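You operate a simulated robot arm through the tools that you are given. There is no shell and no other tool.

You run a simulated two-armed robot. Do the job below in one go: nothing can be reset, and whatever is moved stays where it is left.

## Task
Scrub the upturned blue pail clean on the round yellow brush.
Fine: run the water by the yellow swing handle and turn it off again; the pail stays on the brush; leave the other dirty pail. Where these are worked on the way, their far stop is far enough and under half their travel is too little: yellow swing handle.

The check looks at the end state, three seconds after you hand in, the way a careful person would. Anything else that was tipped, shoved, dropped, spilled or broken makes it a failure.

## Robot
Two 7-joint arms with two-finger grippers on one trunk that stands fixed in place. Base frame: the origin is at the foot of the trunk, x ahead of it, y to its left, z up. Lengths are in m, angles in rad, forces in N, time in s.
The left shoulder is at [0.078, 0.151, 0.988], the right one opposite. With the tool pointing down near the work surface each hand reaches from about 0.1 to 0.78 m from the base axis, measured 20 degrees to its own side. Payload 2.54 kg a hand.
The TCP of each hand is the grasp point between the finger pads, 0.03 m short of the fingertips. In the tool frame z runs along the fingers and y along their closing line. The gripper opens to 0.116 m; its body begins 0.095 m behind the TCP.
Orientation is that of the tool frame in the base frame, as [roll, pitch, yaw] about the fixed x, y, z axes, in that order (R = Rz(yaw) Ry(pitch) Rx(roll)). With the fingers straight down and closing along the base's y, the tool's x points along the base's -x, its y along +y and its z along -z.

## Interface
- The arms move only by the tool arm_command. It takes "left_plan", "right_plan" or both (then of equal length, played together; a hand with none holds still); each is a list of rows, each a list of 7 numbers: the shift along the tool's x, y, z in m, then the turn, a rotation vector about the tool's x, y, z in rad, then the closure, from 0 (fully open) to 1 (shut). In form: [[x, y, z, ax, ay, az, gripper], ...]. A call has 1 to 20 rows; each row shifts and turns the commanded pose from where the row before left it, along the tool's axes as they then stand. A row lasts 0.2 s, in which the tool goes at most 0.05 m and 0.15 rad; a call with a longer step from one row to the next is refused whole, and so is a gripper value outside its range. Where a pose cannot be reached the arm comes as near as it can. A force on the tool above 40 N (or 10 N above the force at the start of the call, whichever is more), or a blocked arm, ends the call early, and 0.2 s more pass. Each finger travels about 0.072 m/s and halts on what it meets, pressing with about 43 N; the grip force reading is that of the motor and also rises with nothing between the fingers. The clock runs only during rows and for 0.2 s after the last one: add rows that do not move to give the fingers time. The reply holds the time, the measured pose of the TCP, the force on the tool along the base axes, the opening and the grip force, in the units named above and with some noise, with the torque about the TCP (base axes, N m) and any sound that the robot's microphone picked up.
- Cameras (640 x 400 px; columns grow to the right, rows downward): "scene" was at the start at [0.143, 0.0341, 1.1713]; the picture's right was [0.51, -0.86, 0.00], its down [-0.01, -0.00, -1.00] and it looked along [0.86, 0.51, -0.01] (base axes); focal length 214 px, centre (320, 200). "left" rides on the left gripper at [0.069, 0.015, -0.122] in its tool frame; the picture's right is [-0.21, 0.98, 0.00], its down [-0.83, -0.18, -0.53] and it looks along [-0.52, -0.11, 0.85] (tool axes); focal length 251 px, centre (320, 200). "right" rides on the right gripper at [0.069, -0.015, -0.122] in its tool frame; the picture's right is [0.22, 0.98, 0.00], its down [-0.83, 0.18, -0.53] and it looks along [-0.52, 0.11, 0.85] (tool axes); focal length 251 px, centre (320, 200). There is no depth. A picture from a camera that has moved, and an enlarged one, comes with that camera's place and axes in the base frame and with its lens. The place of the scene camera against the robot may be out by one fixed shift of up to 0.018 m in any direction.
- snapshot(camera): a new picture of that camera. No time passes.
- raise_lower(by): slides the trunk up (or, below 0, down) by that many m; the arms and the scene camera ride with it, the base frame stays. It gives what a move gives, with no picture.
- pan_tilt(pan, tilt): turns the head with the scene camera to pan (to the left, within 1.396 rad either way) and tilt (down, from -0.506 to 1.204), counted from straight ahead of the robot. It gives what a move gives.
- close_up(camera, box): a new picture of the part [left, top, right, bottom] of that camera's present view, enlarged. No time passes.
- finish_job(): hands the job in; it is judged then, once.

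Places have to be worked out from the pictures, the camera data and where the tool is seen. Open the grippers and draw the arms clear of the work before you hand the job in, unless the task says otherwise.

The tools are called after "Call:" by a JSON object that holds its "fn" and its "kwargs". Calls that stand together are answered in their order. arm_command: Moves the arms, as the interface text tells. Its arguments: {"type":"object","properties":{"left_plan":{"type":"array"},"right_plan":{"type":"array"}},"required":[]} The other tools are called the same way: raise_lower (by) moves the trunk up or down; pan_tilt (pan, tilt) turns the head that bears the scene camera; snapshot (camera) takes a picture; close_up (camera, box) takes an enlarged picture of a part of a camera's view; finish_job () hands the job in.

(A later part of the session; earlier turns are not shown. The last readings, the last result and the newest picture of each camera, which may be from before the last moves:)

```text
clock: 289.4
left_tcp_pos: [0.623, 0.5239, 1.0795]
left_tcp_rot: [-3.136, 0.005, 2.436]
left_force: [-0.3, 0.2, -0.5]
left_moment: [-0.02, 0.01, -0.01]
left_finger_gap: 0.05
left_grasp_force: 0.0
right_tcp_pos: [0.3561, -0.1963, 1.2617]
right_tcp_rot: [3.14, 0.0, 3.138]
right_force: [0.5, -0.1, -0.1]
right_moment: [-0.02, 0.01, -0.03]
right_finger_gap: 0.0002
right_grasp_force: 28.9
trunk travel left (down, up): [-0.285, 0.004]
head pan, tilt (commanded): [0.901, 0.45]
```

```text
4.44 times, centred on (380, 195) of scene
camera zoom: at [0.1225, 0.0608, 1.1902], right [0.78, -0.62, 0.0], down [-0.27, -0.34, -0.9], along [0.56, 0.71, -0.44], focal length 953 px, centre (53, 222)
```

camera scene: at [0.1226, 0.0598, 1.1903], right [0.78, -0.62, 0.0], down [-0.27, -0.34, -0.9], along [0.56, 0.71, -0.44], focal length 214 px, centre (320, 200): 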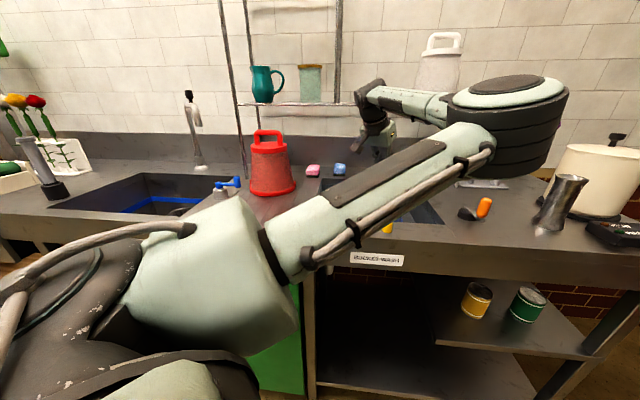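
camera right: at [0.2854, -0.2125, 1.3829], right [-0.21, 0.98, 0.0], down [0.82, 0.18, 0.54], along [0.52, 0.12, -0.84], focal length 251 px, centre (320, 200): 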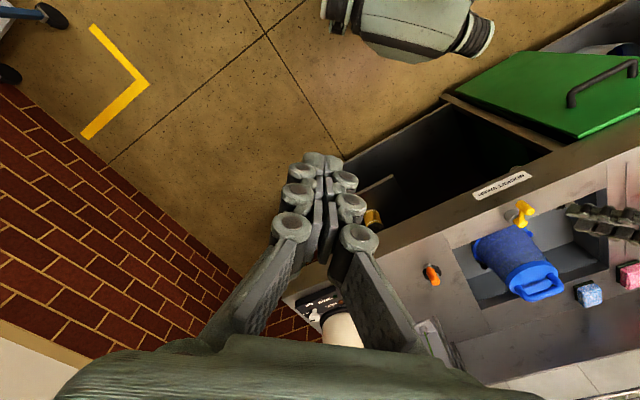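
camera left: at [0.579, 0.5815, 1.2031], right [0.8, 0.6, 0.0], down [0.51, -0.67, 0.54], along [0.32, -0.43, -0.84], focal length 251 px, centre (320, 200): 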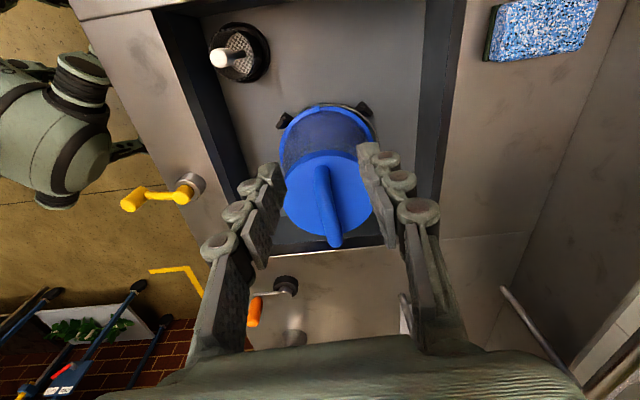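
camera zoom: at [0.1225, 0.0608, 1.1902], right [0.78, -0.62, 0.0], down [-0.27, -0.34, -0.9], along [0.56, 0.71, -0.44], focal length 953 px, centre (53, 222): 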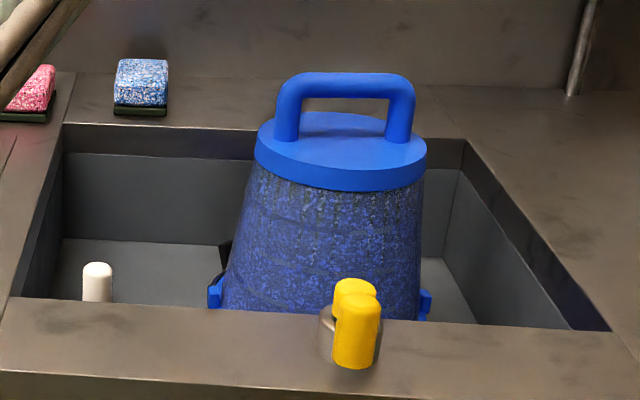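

The pail is still seated. From this viewpoint I can check its centring between the claws precisely.

Call:
{"fn": "close_up", "kwargs": {"camera": "left", "box": [260, 90, 400, 180]}}

```text
4.44 times, centred on (330, 135) of left
camera zoom: at [0.579, 0.5815, 1.2031], right [0.8, 0.6, 0.0], down [0.51, -0.67, 0.54], along [0.32, -0.43, -0.84], focal length 1118 px, centre (276, 489)
```

zoom: 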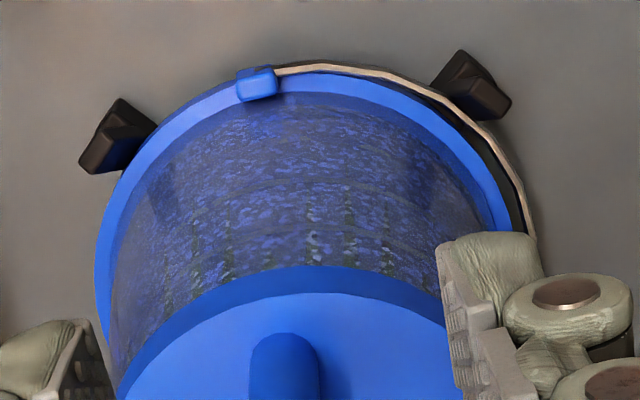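

It is well centred now. I tilt the hand back and look at the bar for the grip.

Call:
{"fn": "arm_command", "kwargs": {"left_plan": [[0, 0, 0, 0, -0.138, 0, 0.57], [0, 0, 0, 0, -0.138, 0, 0.57], [0, 0, 0, 0, -0.138, 0, 0.57], [0, 0, 0, 0, -0.136, 0, 0.57], [0, 0, 0, 0, 0, 0, 0.57]]}}

Call:
{"fn": "close_up", "kwargs": {"camera": "left", "box": [200, 0, 440, 200]}}

```text
clock: 290.6
left_tcp_pos: [0.623, 0.522, 1.0811]
left_tcp_rot: [-3.14, 0.556, 2.434]
left_force: [-0.1, 0.2, 0.2]
left_moment: [0.01, 0.02, 0.0]
left_finger_gap: 0.0498
left_grasp_force: 0.0
right_tcp_pos: [0.3555, -0.1986, 1.2606]
right_tcp_rot: [3.137, 0.002, 3.14]
right_force: [0.5, 1.1, 0.7]
right_moment: [0.0, -0.01, -0.01]
right_finger_gap: 0.0
right_grasp_force: 28.5
trunk travel left (down, up): [-0.285, 0.004]
head pan, tilt (commanded): [0.901, 0.45]
```

```text
2.00 times, centred on (320, 100) of left
camera zoom: at [0.5388, 0.6155, 1.149], right [0.77, 0.62, 0.11], down [0.2, -0.41, 0.89], along [0.6, -0.67, -0.44], focal length 503 px, centre (320, 400)
```

zoom: 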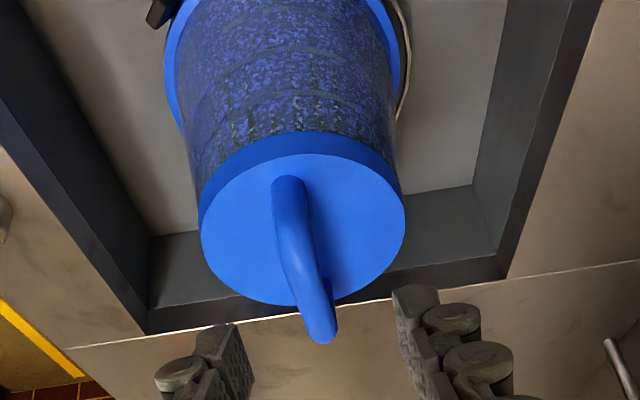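

The bar is a little to the left and ahead. I correct sideways, advance onto it and grip.

Call:
{"fn": "arm_command", "kwargs": {"left_plan": [[-0.013, -0.0064, 0.02, 0, 0, 0, 0.57], [-0.0131, -0.0063, 0.02, 0, 0, 0, 0.57], [0, 0, 0.0298, 0, 0, 0, 0.57], [0, 0, 0.0298, 0, 0, 0, 0.57], [0, 0, 0.0298, 0, 0, 0, 0.57], [0, 0, 0, 0, 0, 0, 0.57]]}}

Call:
{"fn": "snapshot", "kwargs": {"camera": "left"}}

```text
clock: 292.1
left_tcp_pos: [0.6831, 0.4545, 0.9841]
left_tcp_rot: [-3.139, 0.556, 2.435]
left_force: [-0.4, 0.4, 1.1]
left_moment: [0.0, -0.02, 0.01]
left_finger_gap: 0.0498
left_grasp_force: 0.0
right_tcp_pos: [0.3551, -0.1969, 1.2608]
right_tcp_rot: [3.137, 0.002, 3.139]
right_force: [-0.1, 0.1, -0.4]
right_moment: [0.04, 0.03, 0.0]
right_finger_gap: 0.0001
right_grasp_force: 28.9
trunk travel left (down, up): [-0.285, 0.004]
head pan, tilt (commanded): [0.901, 0.45]
```

```text
taken
camera left: at [0.5993, 0.5472, 1.0525], right [0.77, 0.62, 0.11], down [0.2, -0.41, 0.89], along [0.6, -0.67, -0.44], focal length 251 px, centre (320, 200)
```

left: 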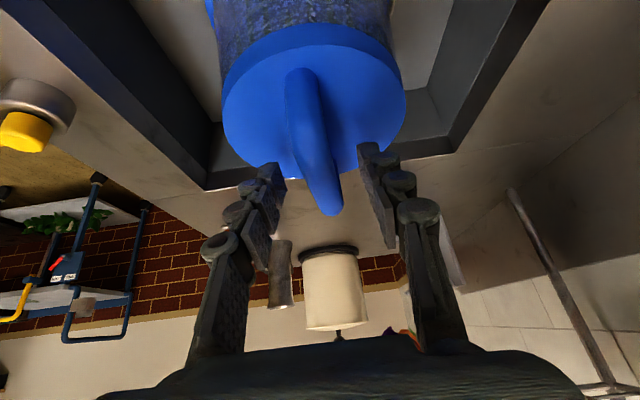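

The bar is centred between the fingers. I grip and turn first to -0.42 rad, then all the way round to about +2 rad, with the water on.

Call:
{"fn": "arm_command", "kwargs": {"left_plan": [[0, 0, 0, 0, 0, 0, 0.75], [0, 0, 0, 0, 0, 0, 1.0], [0, 0, 0, 0, 0, 0, 1.0], [0, 0, 0, 0, 0, 0, 1.0], [0.0002, 0.0008, -0.0001, 0.0739, 0, 0.1189, 1], [0.0002, 0.0008, -0.0001, 0.0739, 0, 0.1189, 1], [0.0002, 0.0008, -0.0001, 0.0739, 0, 0.1189, 1]]}}

Call:
{"fn": "arm_command", "kwargs": {"left_plan": [[-0.0002, -0.0008, 0.0001, -0.0739, 0, -0.1189, 1], [-0.0002, -0.0008, 0.0001, -0.0739, 0, -0.1189, 1], [-0.0002, -0.0008, 0.0001, -0.0739, 0, -0.1189, 1], [-0.0002, -0.0008, 0.0001, -0.0739, 0, -0.1189, 1], [-0.0002, -0.0008, 0.0001, -0.0739, 0, -0.1189, 1], [-0.0002, -0.0008, 0.0001, -0.0739, 0, -0.1189, 1], [-0.0002, -0.0008, 0.0001, -0.0739, 0, -0.1189, 1], [-0.0002, -0.0008, 0.0001, -0.0739, 0, -0.1189, 1], [-0.0002, -0.0008, 0.0001, -0.0739, 0, -0.1189, 1], [-0.0002, -0.0008, 0.0001, -0.0739, 0, -0.1189, 1], [-0.0002, -0.0008, 0.0001, -0.0739, 0, -0.1189, 1], [-0.0002, -0.0008, 0.0001, -0.0739, 0, -0.1189, 1], [-0.0002, -0.0008, 0.0001, -0.0739, 0, -0.1189, 1], [-0.0002, -0.0008, 0.0001, -0.0739, 0, -0.1189, 1], [-0.0002, -0.0008, 0.0001, -0.0739, 0, -0.1189, 1], [-0.0002, -0.0008, 0.0001, -0.0739, 0, -0.1189, 1], [-0.0002, -0.0008, 0.0001, -0.0739, 0, -0.1189, 1]]}}

Call:
{"fn": "snapshot", "kwargs": {"camera": "left"}}

Call:
{"fn": "snapshot", "kwargs": {"camera": "scene"}}

Call:
{"fn": "close_up", "kwargs": {"camera": "right", "box": [440, 180, 600, 330]}}

```text
clock: 293.6
left_tcp_pos: [0.6858, 0.4562, 0.9835]
left_tcp_rot: [-3.139, 0.557, 2.015]
left_force: [-1.2, -1.1, -0.2]
left_moment: [0.04, 0.06, -0.03]
left_finger_gap: 0.0164
left_grasp_force: 42.4
right_tcp_pos: [0.3554, -0.1958, 1.2596]
right_tcp_rot: [3.14, 0.001, 3.141]
right_force: [0.1, -1.1, 0.1]
right_moment: [-0.01, 0.02, -0.02]
right_finger_gap: 0.0
right_grasp_force: 28.4
trunk travel left (down, up): [-0.285, 0.004]
head pan, tilt (commanded): [0.901, 0.45]
```

```text
clock: 297.2
left_tcp_pos: [0.6857, 0.447, 0.984]
left_tcp_rot: [3.14, 0.553, -2.31]
left_force: [-0.2, 0.0, 1.1]
left_moment: [0.0, 0.01, 0.01]
left_finger_gap: 0.0163
left_grasp_force: 42.5
left hand out of reach, approached as far as the arm can: row 15, 16, 17
right_tcp_pos: [0.3553, -0.197, 1.2594]
right_tcp_rot: [3.137, 0.001, 3.141]
right_force: [0.3, 0.2, 0.5]
right_moment: [0.02, -0.02, -0.03]
right_finger_gap: 0.0
right_grasp_force: 28.6
trunk travel left (down, up): [-0.285, 0.004]
head pan, tilt (commanded): [0.901, 0.45]
```

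```text
taken
camera left: at [0.5916, 0.3669, 1.0533], right [-0.6, 0.79, 0.11], down [0.42, 0.19, 0.89], along [0.68, 0.58, -0.45], focal length 251 px, centre (320, 200)
```

left: 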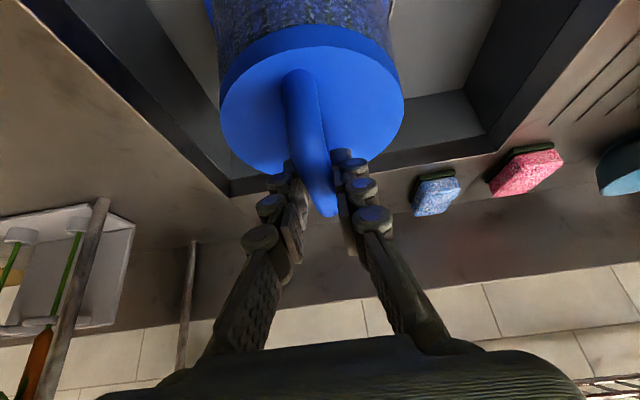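

```text
taken
camera scene: at [0.1228, 0.0602, 1.1902], right [0.78, -0.62, 0.0], down [-0.27, -0.34, -0.9], along [0.56, 0.71, -0.44], focal length 214 px, centre (320, 200)
```

scene: 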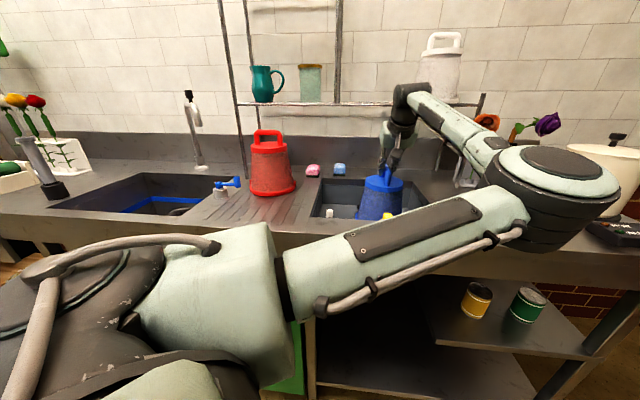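

```text
2.67 times, centred on (520, 255) of right
camera zoom: at [0.2862, -0.2123, 1.3827], right [-0.21, 0.98, 0.0], down [0.82, 0.18, 0.54], along [0.52, 0.12, -0.84], focal length 670 px, centre (-213, 53)
```

zoom: 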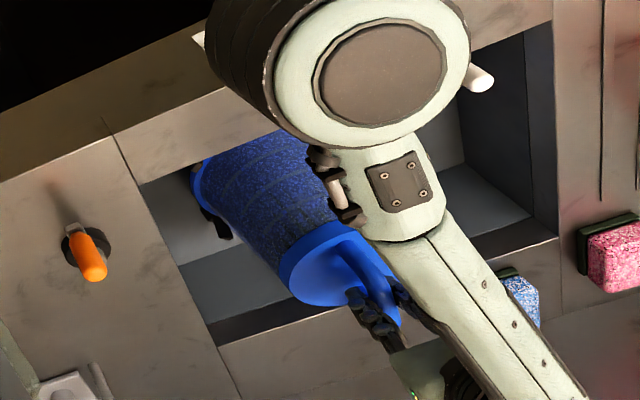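

Even a 112 degree sweep does nothing. I turn back; next I combine contact and stroke: pushed sideways against the bristles and moved up and down, as one would really scrub.

Call:
{"fn": "arm_command", "kwargs": {"left_plan": [[0.0002, 0.0008, -0.0001, 0.0739, 0, 0.1189, 1], [0.0002, 0.0008, -0.0001, 0.0739, 0, 0.1189, 1], [0.0002, 0.0008, -0.0001, 0.0739, 0, 0.1189, 1], [0.0002, 0.0008, -0.0001, 0.0739, 0, 0.1189, 1], [0.0002, 0.0008, -0.0001, 0.0739, 0, 0.1189, 1], [0.0002, 0.0008, -0.0001, 0.0739, 0, 0.1189, 1], [0.0002, 0.0008, -0.0001, 0.0739, 0, 0.1189, 1], [0.0002, 0.0008, -0.0001, 0.0739, 0, 0.1189, 1], [0.0002, 0.0008, -0.0001, 0.0739, 0, 0.1189, 1], [0.0002, 0.0008, -0.0001, 0.0739, 0, 0.1189, 1], [0.0002, 0.0008, -0.0001, 0.0739, 0, 0.1189, 1], [-0.0122, 0, -0.0196, 0, 0, 0, 1], [-0.0122, 0, -0.0196, 0, 0, 0, 1], [0, 0, 0, 0, 0, 0, 1]]}}

Call:
{"fn": "close_up", "kwargs": {"camera": "scene", "box": [310, 130, 450, 240]}}

```text
clock: 300.2
left_tcp_pos: [0.6855, 0.4524, 1.0288]
left_tcp_rot: [-3.138, 0.555, 2.434]
left_force: [0.7, -0.5, -2.7]
left_moment: [0.01, 0.03, -0.03]
left_finger_gap: 0.0162
left_grasp_force: 42.3
right_tcp_pos: [0.3553, -0.1968, 1.2595]
right_tcp_rot: [3.139, 0.001, 3.14]
right_force: [-0.1, 0.4, 0.3]
right_moment: [-0.03, -0.04, 0.0]
right_finger_gap: 0.0
right_grasp_force: 29.1
trunk travel left (down, up): [-0.285, 0.004]
head pan, tilt (commanded): [0.901, 0.45]
```

```text
3.64 times, centred on (380, 185) of scene
camera zoom: at [0.1229, 0.0602, 1.1902], right [0.78, -0.62, 0.0], down [-0.27, -0.34, -0.9], along [0.56, 0.71, -0.44], focal length 780 px, centre (102, 254)
```

zoom: 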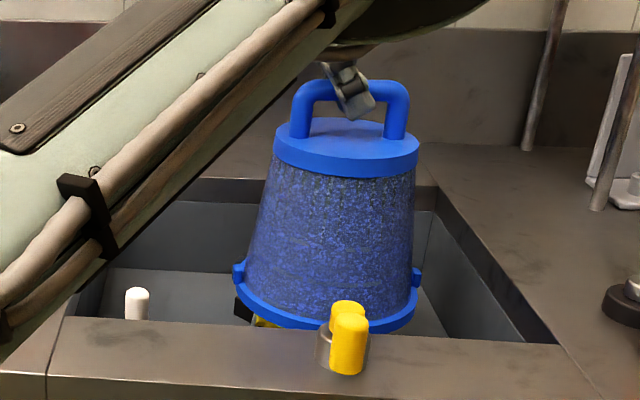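

In this picture the dark streaks below the lid seem fewer. I enlarge the wall to check.

Call:
{"fn": "close_up", "kwargs": {"camera": "scene", "box": [355, 165, 415, 205]}}

Call:
{"fn": "close_up", "kwargs": {"camera": "right", "box": [480, 210, 560, 270]}}

```text
10.00 times, centred on (385, 185) of scene
camera zoom: at [0.1229, 0.0602, 1.1902], right [0.78, -0.62, 0.0], down [-0.27, -0.34, -0.9], along [0.56, 0.71, -0.44], focal length 2145 px, centre (-330, 350)
```

zoom: 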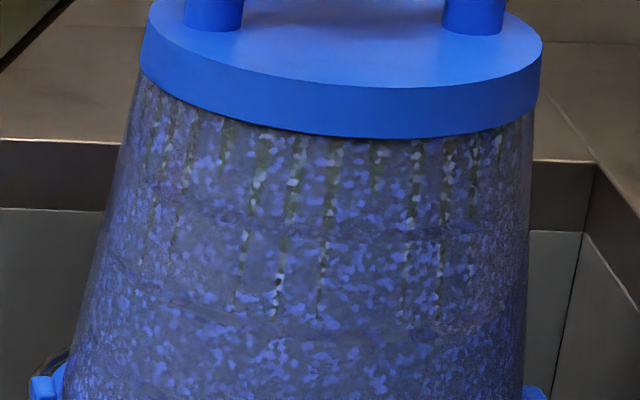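

```text
6.67 times, centred on (520, 240) of right
camera zoom: at [0.2863, -0.2122, 1.3827], right [-0.21, 0.98, 0.0], down [0.82, 0.18, 0.54], along [0.52, 0.12, -0.84], focal length 1676 px, centre (-1013, -67)
```

zoom: 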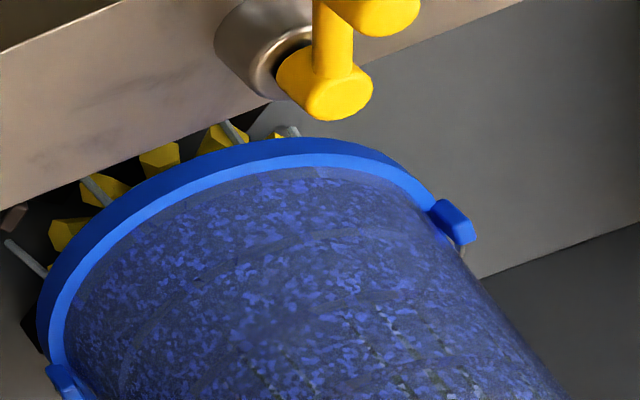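

The wall is the same. I carry out the off-centre strokes: pressed 3 cm toward the robot and then 3 cm away, two strokes each.

Call:
{"fn": "arm_command", "kwargs": {"left_plan": [[0.0103, -0.0104, -0.0064, 0, 0, 0, 1], [0.0103, -0.0104, -0.0064, 0, 0, 0, 1], [-0.0132, 0, -0.0212, 0, 0, 0, 1], [-0.0132, 0, -0.0212, 0, 0, 0, 1], [0.0132, 0, 0.0212, 0, 0, 0, 1], [0.0132, 0, 0.0212, 0, 0, 0, 1], [-0.0132, 0, -0.0212, 0, 0, 0, 1], [-0.0132, 0, -0.0212, 0, 0, 0, 1], [0.0132, 0, 0.0212, 0, 0, 0, 1], [0.0132, 0, 0.0212, 0, 0, 0, 1], [-0.0103, 0.0104, 0.0064, 0, 0, 0, 1], [-0.0103, 0.0104, 0.0064, 0, 0, 0, 1], [-0.0103, 0.0104, 0.0064, 0, 0, 0, 1], [-0.0103, 0.0104, 0.0064, 0, 0, 0, 1], [-0.0132, 0, -0.0212, 0, 0, 0, 1], [-0.0132, 0, -0.0212, 0, 0, 0, 1], [0.0132, 0, 0.0212, 0, 0, 0, 1], [0.0132, 0, 0.0212, 0, 0, 0, 1]]}}

Call:
{"fn": "arm_command", "kwargs": {"left_plan": [[0.0103, -0.0104, -0.0064, 0, 0, 0, 1], [0.0103, -0.0104, -0.0064, 0, 0, 0, 1], [0.0088, 0.0122, -0.0055, 0, 0, 0, 1], [0.0088, 0.0122, -0.0055, 0, 0, 0, 1], [-0.0132, 0, -0.0212, 0, 0, 0, 1], [-0.0132, 0, -0.0212, 0, 0, 0, 1], [0.0132, 0, 0.0212, 0, 0, 0, 1], [0.0132, 0, 0.0212, 0, 0, 0, 1], [-0.0088, -0.0122, 0.0055, 0, 0, 0, 1], [-0.0088, -0.0122, 0.0055, 0, 0, 0, 1], [-0.0088, -0.0122, 0.0055, 0, 0, 0, 1], [-0.0088, -0.0122, 0.0055, 0, 0, 0, 1], [-0.0132, 0, -0.0212, 0, 0, 0, 1], [-0.0132, 0, -0.0212, 0, 0, 0, 1], [0.0132, 0, 0.0212, 0, 0, 0, 1], [0.0132, 0, 0.0212, 0, 0, 0, 1], [0.0088, 0.0122, -0.0055, 0, 0, 0, 1], [0.0088, 0.0122, -0.0055, 0, 0, 0, 1], [0, 0, 0, 0, 0, 0, 1]]}}

Call:
{"fn": "close_up", "kwargs": {"camera": "scene", "box": [355, 165, 415, 205]}}

Call:
{"fn": "close_up", "kwargs": {"camera": "scene", "box": [310, 130, 450, 240]}}

```text
clock: 304.1
left_tcp_pos: [0.7172, 0.4532, 1.03]
left_tcp_rot: [-3.14, 0.558, 2.435]
left_force: [0.5, -0.1, -1.2]
left_moment: [-0.01, 0.02, -0.01]
left_finger_gap: 0.0163
left_grasp_force: 42.1
right_tcp_pos: [0.356, -0.1973, 1.2601]
right_tcp_rot: [3.139, 0.002, 3.14]
right_force: [-0.2, 0.0, -0.4]
right_moment: [-0.01, 0.02, 0.02]
right_finger_gap: 0.0002
right_grasp_force: 28.8
trunk travel left (down, up): [-0.285, 0.004]
head pan, tilt (commanded): [0.901, 0.45]
```

```text
clock: 308.1
left_tcp_pos: [0.6859, 0.4549, 1.0327]
left_tcp_rot: [-3.14, 0.556, 2.433]
left_force: [0.3, -0.2, -2.1]
left_moment: [-0.01, -0.02, -0.04]
left_finger_gap: 0.0163
left_grasp_force: 42.5
right_tcp_pos: [0.356, -0.1966, 1.2601]
right_tcp_rot: [3.139, 0.001, 3.14]
right_force: [0.5, 0.2, -0.5]
right_moment: [-0.01, -0.01, 0.02]
right_finger_gap: 0.0
right_grasp_force: 28.4
trunk travel left (down, up): [-0.285, 0.004]
head pan, tilt (commanded): [0.901, 0.45]
```

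```text
10.00 times, centred on (385, 185) of scene
camera zoom: at [0.1228, 0.0601, 1.1902], right [0.78, -0.62, 0.0], down [-0.27, -0.34, -0.9], along [0.56, 0.71, -0.44], focal length 2145 px, centre (-330, 350)
```

zoom: 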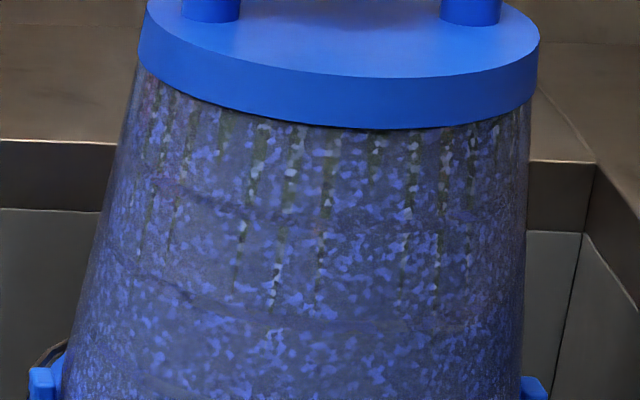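

```text
3.64 times, centred on (380, 185) of scene
camera zoom: at [0.1228, 0.0601, 1.1902], right [0.78, -0.62, 0.0], down [-0.27, -0.34, -0.9], along [0.56, 0.71, -0.44], focal length 780 px, centre (102, 254)
```

zoom: 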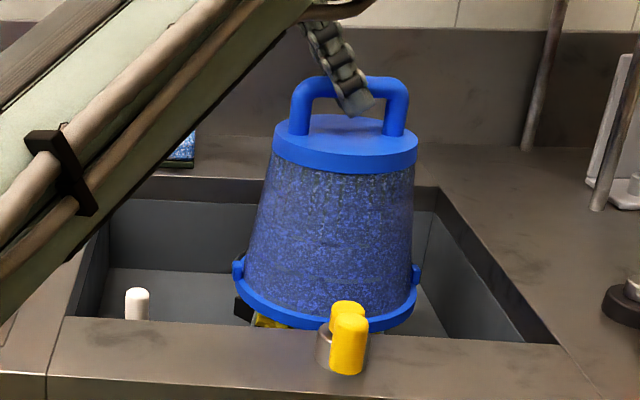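

No change from that either. One sequence I have not yet done is: pail left alone under running water for a good while and then the water closed. I set the pail down and release it.

Call:
{"fn": "arm_command", "kwargs": {"left_plan": [[0.0106, 0, 0.017, 0, 0, 0, 1], [0.0106, 0, 0.017, 0, 0, 0, 1], [0.0026, 0, 0.0042, 0, 0, 0, 1], [0.0016, 0, 0.0026, 0, 0, 0, 1], [0, 0, 0, 0, 0, 0, 1]]}}

```text
clock: 309.2
left_tcp_pos: [0.6843, 0.4545, 0.9835]
left_tcp_rot: [-3.14, 0.554, 2.434]
left_force: [1.4, 2.9, 3.8]
left_moment: [-0.07, -0.07, 0.04]
left_finger_gap: 0.0163
left_grasp_force: 41.8
right_tcp_pos: [0.3548, -0.1966, 1.2599]
right_tcp_rot: [3.136, 0.003, 3.14]
right_force: [0.2, 0.3, 0.7]
right_moment: [0.02, -0.03, -0.03]
right_finger_gap: 0.0002
right_grasp_force: 28.8
trunk travel left (down, up): [-0.285, 0.004]
head pan, tilt (commanded): [0.901, 0.45]
```

The stand carries it. I release, retreat and go to the yellow handle.

Call:
{"fn": "arm_command", "kwargs": {"left_plan": [[0, 0, 0, 0, 0, 0, 0.85], [0, 0, 0, 0, 0, 0, 0.7], [0, 0, 0, 0, 0, 0, 0.57], [0, 0, -0.02, 0, 0, 0, 0.57], [0, 0, -0.03, 0, 0, 0, 0.57], [0, 0, -0.04, 0, 0, 0, 0.57], [0, 0, -0.03, 0, 0, 0, 0.57], [0, 0, 0, 0, 0, 0, 0.68]]}}

Call:
{"fn": "close_up", "kwargs": {"camera": "scene", "box": [310, 150, 450, 240]}}

```text
clock: 311.1
left_tcp_pos: [0.6373, 0.4944, 1.0846]
left_tcp_rot: [-3.139, 0.556, 2.435]
left_force: [0.1, -1.0, -0.7]
left_moment: [-0.01, 0.01, -0.02]
left_finger_gap: 0.0372
left_grasp_force: 0.1
right_tcp_pos: [0.3556, -0.1968, 1.2606]
right_tcp_rot: [3.139, 0.001, 3.141]
right_force: [-0.3, 0.9, -0.1]
right_moment: [-0.03, 0.01, 0.01]
right_finger_gap: 0.0001
right_grasp_force: 28.4
trunk travel left (down, up): [-0.285, 0.004]
head pan, tilt (commanded): [0.901, 0.45]
```

```text
4.44 times, centred on (380, 195) of scene
camera zoom: at [0.1227, 0.0601, 1.1902], right [0.78, -0.62, 0.0], down [-0.27, -0.34, -0.9], along [0.56, 0.71, -0.44], focal length 953 px, centre (53, 222)
```

zoom: 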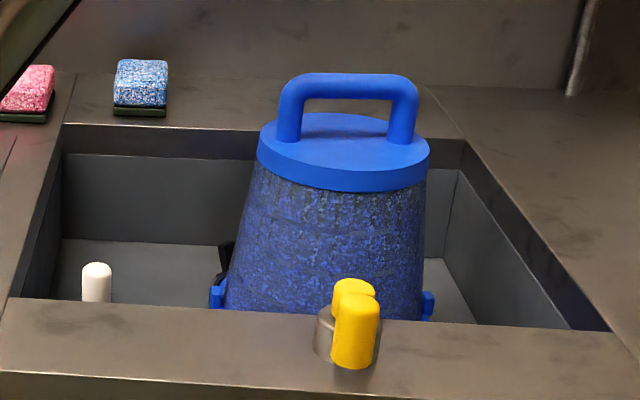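

The pail is seated. I move over to the knob of the yellow handle.

Call:
{"fn": "arm_command", "kwargs": {"left_plan": [[0.0086, -0.0307, 0.0038, 0, 0, 0, 0.6], [0.0086, -0.0307, 0.0038, 0, 0, 0, 0.6], [0.0086, -0.0307, 0.0038, 0, 0, 0, 0.6], [0.0086, -0.0307, 0.0038, 0, 0, 0, 0.6], [0.0086, -0.0307, 0.0038, 0, 0, 0, 0.6], [0.0086, -0.0307, 0.0038, 0, 0, 0, 0.6], [0.0086, -0.0307, 0.0038, 0, 0, 0, 0.6], [0.0087, -0.0307, 0.0037, 0, 0, 0, 0.6], [0, 0, 0, -0.029, 0, -0.0468, 0.6], [0, 0, 0, 0, 0, 0, 0.6]]}}

Call:
{"fn": "close_up", "kwargs": {"camera": "left", "box": [260, 60, 420, 180]}}

Call:
{"fn": "snapshot", "kwargs": {"camera": "scene"}}

```text
clock: 313.2
left_tcp_pos: [0.4445, 0.3362, 1.0232]
left_tcp_rot: [-3.138, 0.554, 2.491]
left_force: [-0.7, -0.1, 0.2]
left_moment: [0.02, -0.02, 0.02]
left_finger_gap: 0.0465
left_grasp_force: 0.1
right_tcp_pos: [0.355, -0.197, 1.2598]
right_tcp_rot: [3.137, 0.001, 3.141]
right_force: [-0.3, 0.7, -0.4]
right_moment: [0.03, -0.05, -0.03]
right_finger_gap: 0.0
right_grasp_force: 28.6
trunk travel left (down, up): [-0.285, 0.004]
head pan, tilt (commanded): [0.901, 0.45]
```

```text
3.33 times, centred on (340, 120) of left
camera zoom: at [0.3558, 0.4239, 1.0913], right [0.74, 0.67, 0.11], down [0.23, -0.4, 0.89], along [0.64, -0.63, -0.44], focal length 838 px, centre (253, 467)
```

zoom: 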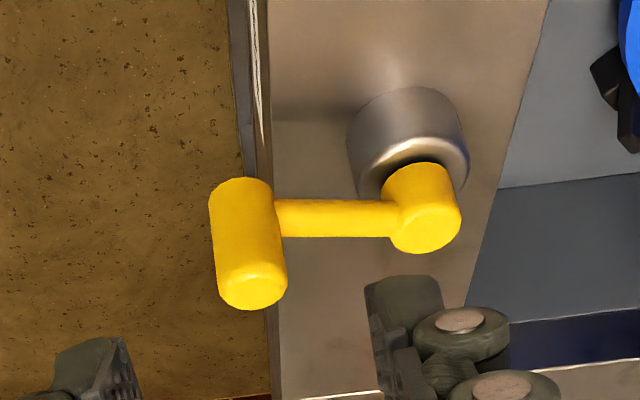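

```text
taken
camera scene: at [0.1225, 0.0598, 1.1902], right [0.78, -0.62, 0.0], down [-0.27, -0.34, -0.9], along [0.56, 0.7, -0.44], focal length 214 px, centre (320, 200)
```

scene: 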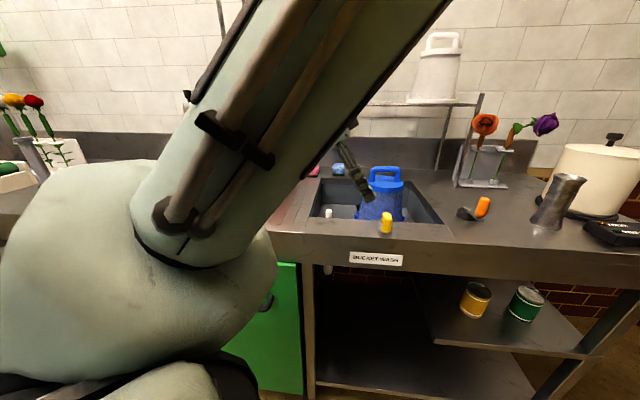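

From here the front claw and the rim are visible at a flatter angle. I enlarge that spot to see how the rim really rests.

Call:
{"fn": "close_up", "kwargs": {"camera": "left", "box": [410, 50, 482, 95]}}

Call:
{"fn": "close_up", "kwargs": {"camera": "left", "box": [400, 0, 640, 180]}}

```text
8.89 times, centred on (446, 72) of left
camera zoom: at [0.3558, 0.4239, 1.0913], right [0.74, 0.67, 0.11], down [0.23, -0.4, 0.89], along [0.64, -0.63, -0.44], focal length 2235 px, centre (-800, 1333)
```

zoom: 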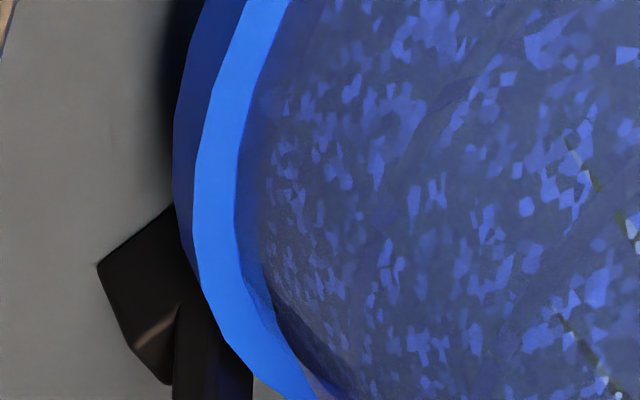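

```text
2.22 times, centred on (520, 90) of left
camera zoom: at [0.3558, 0.4239, 1.0913], right [0.74, 0.67, 0.11], down [0.23, -0.4, 0.89], along [0.64, -0.63, -0.44], focal length 559 px, centre (-124, 444)
```

zoom: 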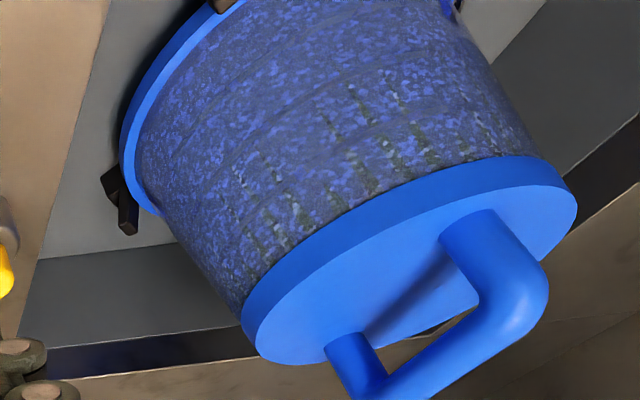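

The rim looks properly supported at the claw. I advance onto the knob and close on it, as before.

Call:
{"fn": "arm_command", "kwargs": {"left_plan": [[-0.0016, -0.0008, 0.0287, 0, 0, 0, 0.6], [-0.0016, -0.0008, 0.0287, 0, 0, 0, 0.6], [-0.0016, -0.0009, 0.0286, 0, 0, 0, 0.6], [0, 0.001, -0.001, 0, 0, 0, 0.6], [0, 0, 0, 0, 0, 0, 0.75], [0, 0, 0, 0, 0, 0, 1.0], [0, 0, 0, 0, 0, 0, 1.0]]}}

Call:
{"fn": "close_up", "kwargs": {"camera": "left", "box": [220, 60, 420, 200]}}

```text
clock: 314.9
left_tcp_pos: [0.4817, 0.3037, 0.9503]
left_tcp_rot: [-3.136, 0.553, 2.491]
left_force: [-4.9, -6.9, -3.2]
left_moment: [-0.27, -0.01, -0.23]
left_finger_gap: 0.0189
left_grasp_force: 43.8
right_tcp_pos: [0.3558, -0.1985, 1.2601]
right_tcp_rot: [3.138, 0.002, 3.14]
right_force: [0.0, 0.2, 0.3]
right_moment: [-0.01, -0.03, -0.02]
right_finger_gap: 0.0
right_grasp_force: 28.3
trunk travel left (down, up): [-0.285, 0.004]
head pan, tilt (commanded): [0.901, 0.45]
```

```text
2.86 times, centred on (320, 130) of left
camera zoom: at [0.3938, 0.3922, 1.0205], right [0.74, 0.66, 0.11], down [0.23, -0.4, 0.89], along [0.63, -0.63, -0.44], focal length 718 px, centre (320, 400)
```

zoom: 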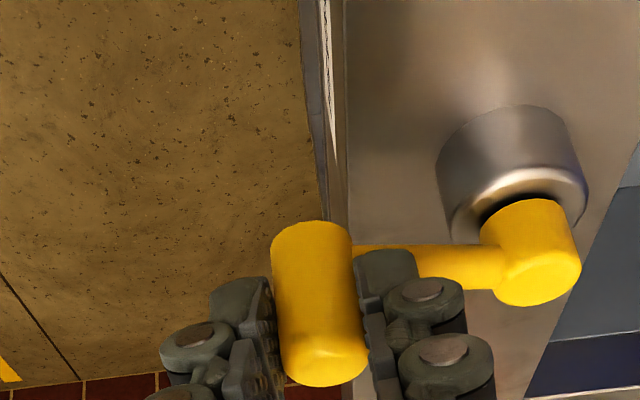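

The knob is held. I lead it back along the closing arc to the off position.

Call:
{"fn": "arm_command", "kwargs": {"left_plan": [[0.0038, 0.0024, -0.0024, 0.029, 0, 0.0468, 1], [0.0036, 0.0026, -0.0022, 0.029, 0, 0.0468, 1], [0.0037, 0.0028, -0.0023, 0.029, 0, 0.0468, 1], [0.0037, 0.0028, -0.0023, 0.029, 0, 0.0468, 1], [0.0036, 0.0029, -0.0022, 0.029, 0, 0.0468, 1], [0.0035, 0.0031, -0.0021, 0.029, 0, 0.0468, 1], [0.0035, 0.0032, -0.0022, 0.029, 0, 0.0468, 1], [0.0034, 0.0033, -0.0021, 0.029, 0, 0.0468, 1]]}}

Call:
{"fn": "arm_command", "kwargs": {"left_plan": [[0.0032, 0.0034, -0.002, 0.029, 0, 0.0468, 1], [0.0034, 0.0035, -0.0021, 0.029, 0, 0.0468, 1], [0.0031, 0.0038, -0.0019, 0.029, 0, 0.0468, 1], [0.003, 0.0037, -0.0019, 0.029, 0, 0.0468, 1], [0.003, 0.0037, -0.0019, 0.029, 0, 0.0468, 1], [0.0029, 0.004, -0.0018, 0.029, 0, 0.0468, 1], [0.003, 0.004, -0.0018, 0.029, 0, 0.0468, 1], [0.0027, 0.0042, -0.0017, 0.029, 0, 0.0468, 1], [0.002, 0.0025, -0.0012, 0, 0, 0, 1], [0.001, 0.0012, -0.0006, 0, 0, 0, 1]]}}

Call:
{"fn": "close_up", "kwargs": {"camera": "scene", "box": [310, 150, 450, 240]}}

Call:
{"fn": "close_up", "kwargs": {"camera": "right", "box": [440, 180, 580, 310]}}

```text
clock: 316.6
left_tcp_pos: [0.4774, 0.3455, 0.952]
left_tcp_rot: [-3.137, 0.553, 2.051]
left_force: [-13.0, -5.2, -23.7]
left_moment: [0.06, 0.37, -0.53]
left_finger_gap: 0.0191
left_grasp_force: 44.2
right_tcp_pos: [0.3563, -0.1963, 1.2603]
right_tcp_rot: [3.138, 0.0, 3.14]
right_force: [0.6, 0.7, 0.4]
right_moment: [0.03, -0.02, 0.02]
right_finger_gap: 0.0
right_grasp_force: 29.1
trunk travel left (down, up): [-0.285, 0.004]
head pan, tilt (commanded): [0.901, 0.45]
```

```text
clock: 318.9
left_tcp_pos: [0.4998, 0.3834, 0.953]
left_tcp_rot: [-3.137, 0.556, 1.611]
left_force: [-20.5, -2.3, -12.7]
left_moment: [0.59, 0.25, -0.57]
left_finger_gap: 0.0188
left_grasp_force: 44.5
right_tcp_pos: [0.3557, -0.1974, 1.2597]
right_tcp_rot: [3.138, 0.003, 3.139]
right_force: [0.3, 0.6, -0.2]
right_moment: [-0.01, -0.01, -0.02]
right_finger_gap: 0.0
right_grasp_force: 28.4
trunk travel left (down, up): [-0.285, 0.004]
head pan, tilt (commanded): [0.901, 0.45]
```

```text
4.44 times, centred on (380, 195) of scene
camera zoom: at [0.1216, 0.0605, 1.1903], right [0.78, -0.62, 0.0], down [-0.27, -0.34, -0.9], along [0.56, 0.71, -0.43], focal length 953 px, centre (53, 222)
```

zoom: 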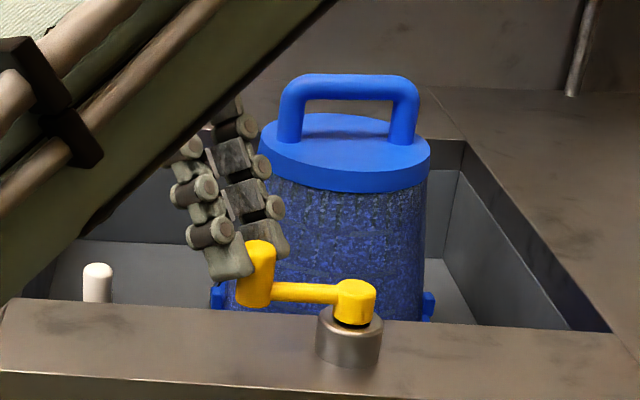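

```text
3.08 times, centred on (510, 245) of right
camera zoom: at [0.2847, -0.2119, 1.3832], right [-0.21, 0.98, 0.0], down [0.82, 0.18, 0.54], along [0.52, 0.12, -0.84], focal length 774 px, centre (-265, 62)
```

zoom: 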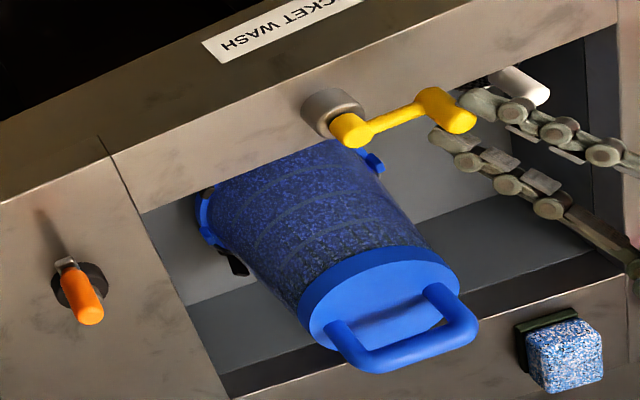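

The water is off, the pail unchanged. I release the knob and back off; perhaps the wet pail has to be worked on the brush with the water already closed, which I have not tried.

Call:
{"fn": "arm_command", "kwargs": {"left_plan": [[-0.002, -0.0025, 0.0012, 0, 0, 0, 1], [0, 0, 0, 0, 0, 0, 0.85], [0, 0, 0, 0, 0, 0, 0.65], [0, 0, 0, 0, 0, 0, 0.55], [0, 0, -0.015, 0, 0, 0, 0.55], [0, 0, -0.025, 0, 0, 0, 0.55], [0, 0, -0.025, 0, 0, 0, 0.55], [0, 0, -0.025, 0, 0, 0, 0.55], [0, 0, 0, -0.0724, 0, -0.1163, 0.57], [0, 0, 0, -0.0724, 0, -0.1163, 0.57], [0, 0, 0, -0.0724, 0, -0.1163, 0.57], [0, 0, 0, -0.0724, 0, -0.1163, 0.57], [0, 0, 0, -0.0724, 0, -0.1163, 0.57], [0, 0, 0, -0.0724, 0, -0.1163, 0.57]]}}

Call:
{"fn": "close_up", "kwargs": {"camera": "scene", "box": [310, 150, 450, 240]}}

```text
clock: 321.9
left_tcp_pos: [0.4979, 0.4283, 1.0299]
left_tcp_rot: [-3.14, 0.557, 2.433]
left_force: [0.6, -0.2, -0.4]
left_moment: [-0.01, 0.04, -0.01]
left_finger_gap: 0.05
left_grasp_force: 0.0
right_tcp_pos: [0.3562, -0.1963, 1.26]
right_tcp_rot: [3.138, 0.003, 3.139]
right_force: [-0.1, 0.2, -0.3]
right_moment: [0.0, 0.02, -0.02]
right_finger_gap: 0.0001
right_grasp_force: 28.7
trunk travel left (down, up): [-0.285, 0.004]
head pan, tilt (commanded): [0.901, 0.45]
```

```text
4.44 times, centred on (380, 195) of scene
camera zoom: at [0.1226, 0.0599, 1.1903], right [0.78, -0.62, 0.0], down [-0.27, -0.34, -0.9], along [0.56, 0.71, -0.44], focal length 953 px, centre (53, 222)
```

zoom: 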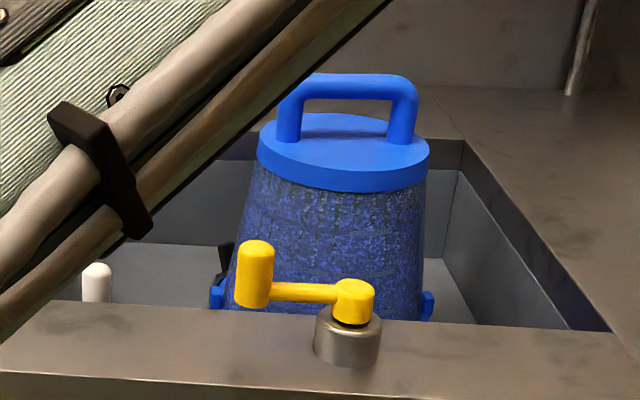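

I move the hand toward the pail and out of the head camera's way, so I can compare blue and red pail walls at the same enlargement.

Call:
{"fn": "arm_command", "kwargs": {"left_plan": [[-0.0129, 0.0248, -0.0036, 0, 0, 0, 0.57], [-0.0129, 0.0248, -0.0036, 0, 0, 0, 0.57], [-0.0129, 0.0248, -0.0036, 0, 0, 0, 0.57], [-0.0129, 0.0248, -0.0036, 0, 0, 0, 0.57], [-0.0129, 0.0248, -0.0036, 0, 0, 0, 0.57], [-0.0127, 0.0249, -0.0037, 0, 0, 0, 0.57]]}}

Call:
{"fn": "close_up", "kwargs": {"camera": "scene", "box": [366, 190, 398, 210]}}

Call:
{"fn": "close_up", "kwargs": {"camera": "scene", "box": [254, 150, 286, 170]}}

Call:
{"fn": "snapshot", "kwargs": {"camera": "scene"}}

```text
clock: 323.2
left_tcp_pos: [0.6359, 0.5042, 1.0874]
left_tcp_rot: [-3.14, 0.556, 2.429]
left_force: [0.2, 0.7, -0.4]
left_moment: [0.03, 0.02, 0.04]
left_finger_gap: 0.0499
left_grasp_force: 0.0
right_tcp_pos: [0.3562, -0.1955, 1.26]
right_tcp_rot: [3.139, 0.001, 3.14]
right_force: [0.1, -0.2, -0.3]
right_moment: [-0.01, -0.03, -0.02]
right_finger_gap: 0.0003
right_grasp_force: 28.6
trunk travel left (down, up): [-0.285, 0.004]
head pan, tilt (commanded): [0.901, 0.45]
```

```text
16.00 times, centred on (382, 200) of scene
camera zoom: at [0.1227, 0.0603, 1.1902], right [0.78, -0.62, 0.0], down [-0.27, -0.34, -0.9], along [0.56, 0.71, -0.44], focal length 3432 px, centre (-672, 200)
```

zoom: 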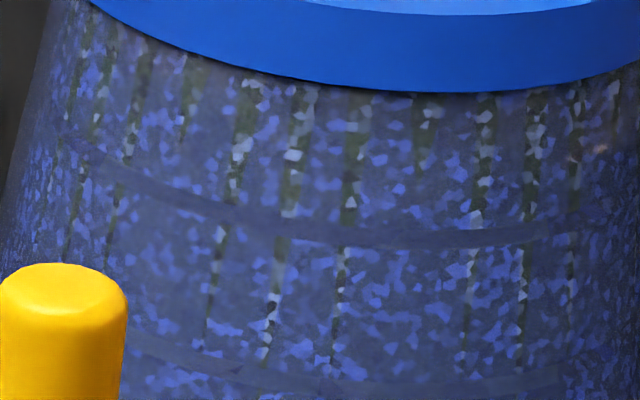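

```text
16.00 times, centred on (270, 160) of scene
camera zoom: at [0.1227, 0.0603, 1.1902], right [0.78, -0.62, 0.0], down [-0.27, -0.34, -0.9], along [0.56, 0.71, -0.44], focal length 3432 px, centre (1120, 840)
```

zoom: 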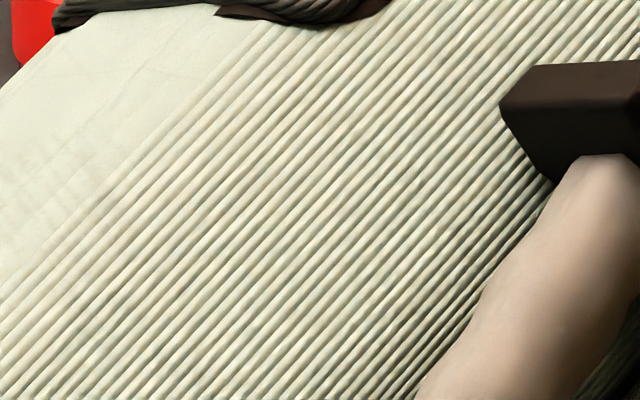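

```text
taken
camera scene: at [0.1227, 0.0603, 1.1902], right [0.78, -0.62, 0.0], down [-0.27, -0.34, -0.9], along [0.56, 0.71, -0.44], focal length 214 px, centre (320, 200)
```

scene: 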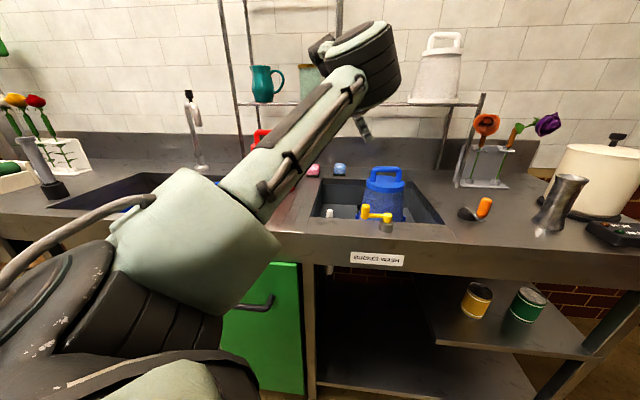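

The blue wall is as dirty as before. I have never tried many short, quick strokes within the seat; I first try them right here with the water off. I check the bar's position for the grip.

Call:
{"fn": "close_up", "kwargs": {"camera": "left", "box": [200, 0, 440, 200]}}

```text
2.00 times, centred on (320, 100) of left
camera zoom: at [0.5518, 0.5975, 1.1563], right [0.78, 0.62, 0.11], down [0.2, -0.41, 0.89], along [0.6, -0.67, -0.44], focal length 503 px, centre (320, 400)
```

zoom: 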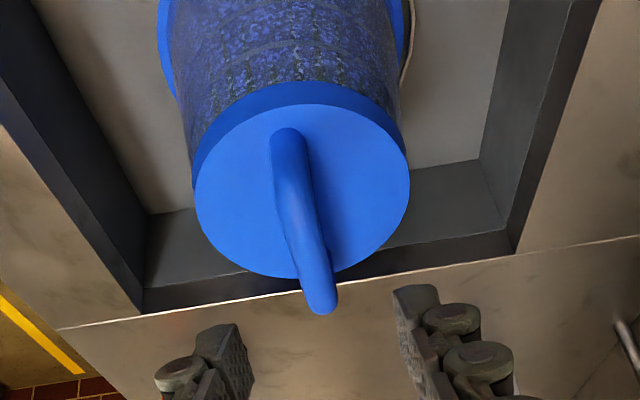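

The bar's middle is about 12 cm ahead, slightly left. I grip it and make ten short quick strokes of 3.5 cm with small twists.

Call:
{"fn": "arm_command", "kwargs": {"left_plan": [[-0.0028, -0.0042, 0.0248, 0, 0, 0, 0.57], [-0.0028, -0.0042, 0.0248, 0, 0, 0, 0.57], [0, 0, 0.0248, 0, 0, 0, 0.57], [0, 0, 0.0248, 0, 0, 0, 0.57], [0, 0, 0.0248, 0, 0, 0, 0.57], [0, 0, 0, 0, 0, 0, 0.75], [0, 0, 0, 0, 0, 0, 1.0], [0, 0, 0, 0, 0, 0, 1.0], [0, 0, 0, 0, 0, 0, 1.0]]}}

Call:
{"fn": "arm_command", "kwargs": {"left_plan": [[-0.0185, -0.0008, -0.0297, -0.0739, 0, -0.1189, 1], [0.0174, 0.0008, 0.028, 0.0739, 0, 0.1189, 1], [-0.0174, 0.0008, -0.028, 0.0739, 0, 0.1189, 1], [0.0174, -0.0008, 0.028, -0.0739, 0, -0.1189, 1], [-0.0174, -0.0008, -0.028, -0.0739, 0, -0.1189, 1], [0.0174, 0.0008, 0.028, 0.0739, 0, 0.1189, 1], [-0.0174, 0.0008, -0.028, 0.0739, 0, 0.1189, 1], [0.0174, -0.0008, 0.028, -0.0739, 0, -0.1189, 1], [-0.0174, -0.0008, -0.028, -0.0739, 0, -0.1189, 1], [0.0174, 0.0008, 0.028, 0.0739, 0, 0.1189, 1], [-0.0174, 0.0008, -0.028, 0.0739, 0, 0.1189, 1], [0.0174, -0.0008, 0.028, -0.0739, 0, -0.1189, 1], [-0.0174, -0.0008, -0.028, -0.0739, 0, -0.1189, 1], [0.0174, 0.0008, 0.028, 0.0739, 0, 0.1189, 1], [-0.0174, 0.0008, -0.028, 0.0739, 0, 0.1189, 1], [0.0174, -0.0008, 0.028, -0.0739, 0, -0.1189, 1], [-0.0174, -0.0008, -0.028, -0.0739, 0, -0.1189, 1], [0.0174, 0.0008, 0.028, 0.0739, 0, 0.1189, 1], [0, 0, 0, 0, 0, 0, 1]]}}

Call:
{"fn": "close_up", "kwargs": {"camera": "scene", "box": [310, 150, 450, 240]}}

Call:
{"fn": "close_up", "kwargs": {"camera": "scene", "box": [366, 190, 398, 210]}}

```text
clock: 325.2
left_tcp_pos: [0.6833, 0.4532, 0.9847]
left_tcp_rot: [3.141, 0.555, 2.43]
left_force: [-0.5, 0.2, 0.0]
left_moment: [-0.04, -0.02, 0.0]
left_finger_gap: 0.0164
left_grasp_force: 41.7
right_tcp_pos: [0.3562, -0.1974, 1.2599]
right_tcp_rot: [3.138, 0.002, 3.14]
right_force: [0.4, -0.5, -0.4]
right_moment: [0.01, 0.03, 0.03]
right_finger_gap: 0.0
right_grasp_force: 28.4
trunk travel left (down, up): [-0.285, 0.004]
head pan, tilt (commanded): [0.901, 0.45]
```

```text
clock: 329.2
left_tcp_pos: [0.6831, 0.4527, 0.9887]
left_tcp_rot: [3.139, 0.554, 2.429]
left_force: [-0.2, -0.2, -2.1]
left_moment: [0.06, 0.02, 0.01]
left_finger_gap: 0.0164
left_grasp_force: 42.1
right_tcp_pos: [0.3547, -0.198, 1.2611]
right_tcp_rot: [3.139, 0.004, 3.14]
right_force: [0.8, -0.3, -1.6]
right_moment: [0.04, -0.01, -0.02]
right_finger_gap: 0.0
right_grasp_force: 29.0
trunk travel left (down, up): [-0.285, 0.004]
head pan, tilt (commanded): [0.901, 0.45]
```

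```text
4.44 times, centred on (380, 195) of scene
camera zoom: at [0.1222, 0.0596, 1.1904], right [0.78, -0.62, 0.0], down [-0.27, -0.34, -0.9], along [0.56, 0.71, -0.43], focal length 953 px, centre (53, 222)
```

zoom: 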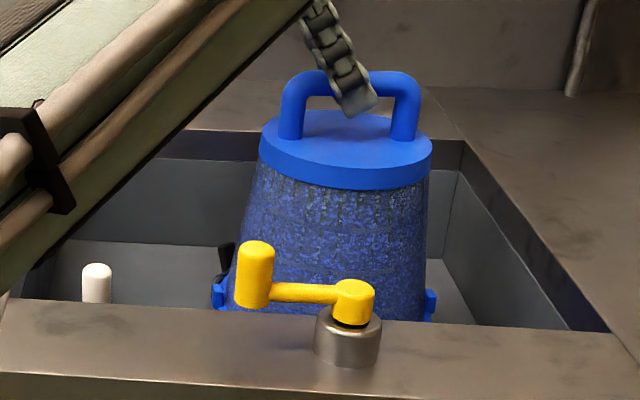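

```text
16.00 times, centred on (382, 200) of scene
camera zoom: at [0.1222, 0.0596, 1.1904], right [0.78, -0.62, 0.0], down [-0.27, -0.34, -0.9], along [0.56, 0.71, -0.43], focal length 3432 px, centre (-672, 200)
```

zoom: 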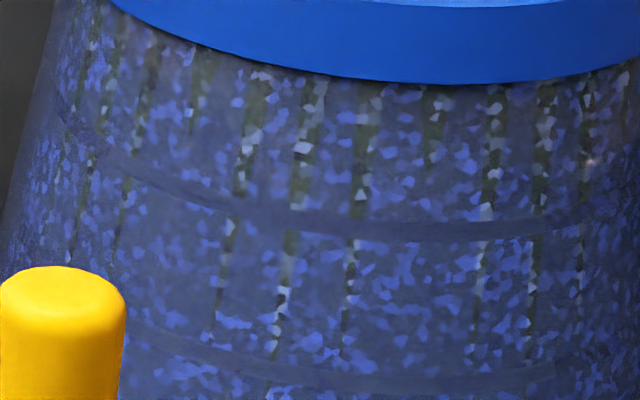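

No change. I try one more physical check with the water off: lifting just above the claws and pushing the pail much further sideways, to learn whether the brush has any solid core that the wall can rub on.

Call:
{"fn": "arm_command", "kwargs": {"left_plan": [[-0.0122, 0, -0.0196, 0, 0, 0, 1], [-0.0122, 0, -0.0196, 0, 0, 0, 1], [0.009, -0.0092, -0.0056, 0, 0, 0, 1], [0.009, -0.0092, -0.0056, 0, 0, 0, 1], [0.009, -0.0092, -0.0056, 0, 0, 0, 1], [0.009, -0.0092, -0.0056, 0, 0, 0, 1], [0, 0, 0, 0, 0, 0, 1]]}}

Call:
{"fn": "close_up", "kwargs": {"camera": "right", "box": [440, 180, 600, 330]}}

Call:
{"fn": "close_up", "kwargs": {"camera": "scene", "box": [310, 130, 450, 240]}}

```text
clock: 330.9
left_tcp_pos: [0.6268, 0.4554, 1.0345]
left_tcp_rot: [3.14, 0.556, 2.428]
left_force: [2.9, -0.5, -0.7]
left_moment: [-0.06, -0.44, -0.03]
left_finger_gap: 0.0164
left_grasp_force: 41.8
right_tcp_pos: [0.3566, -0.1977, 1.2603]
right_tcp_rot: [3.138, 0.001, 3.14]
right_force: [0.0, -0.4, -0.4]
right_moment: [-0.01, 0.0, 0.0]
right_finger_gap: 0.0
right_grasp_force: 28.3
trunk travel left (down, up): [-0.285, 0.004]
head pan, tilt (commanded): [0.901, 0.45]
```

```text
2.67 times, centred on (520, 255) of right
camera zoom: at [0.2865, -0.2123, 1.3826], right [-0.21, 0.98, 0.0], down [0.83, 0.18, 0.54], along [0.52, 0.12, -0.84], focal length 670 px, centre (-213, 53)
```

zoom: 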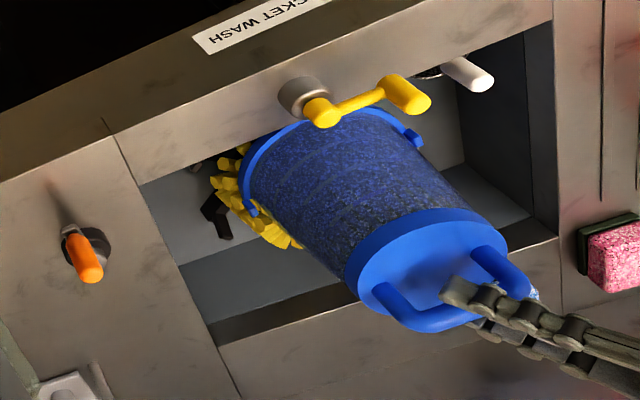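

```text
3.64 times, centred on (380, 185) of scene
camera zoom: at [0.1231, 0.0601, 1.1902], right [0.78, -0.62, 0.0], down [-0.27, -0.34, -0.9], along [0.56, 0.71, -0.44], focal length 780 px, centre (102, 254)
```

zoom: 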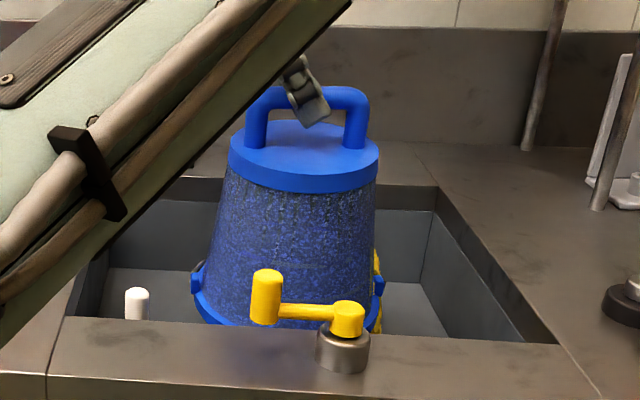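

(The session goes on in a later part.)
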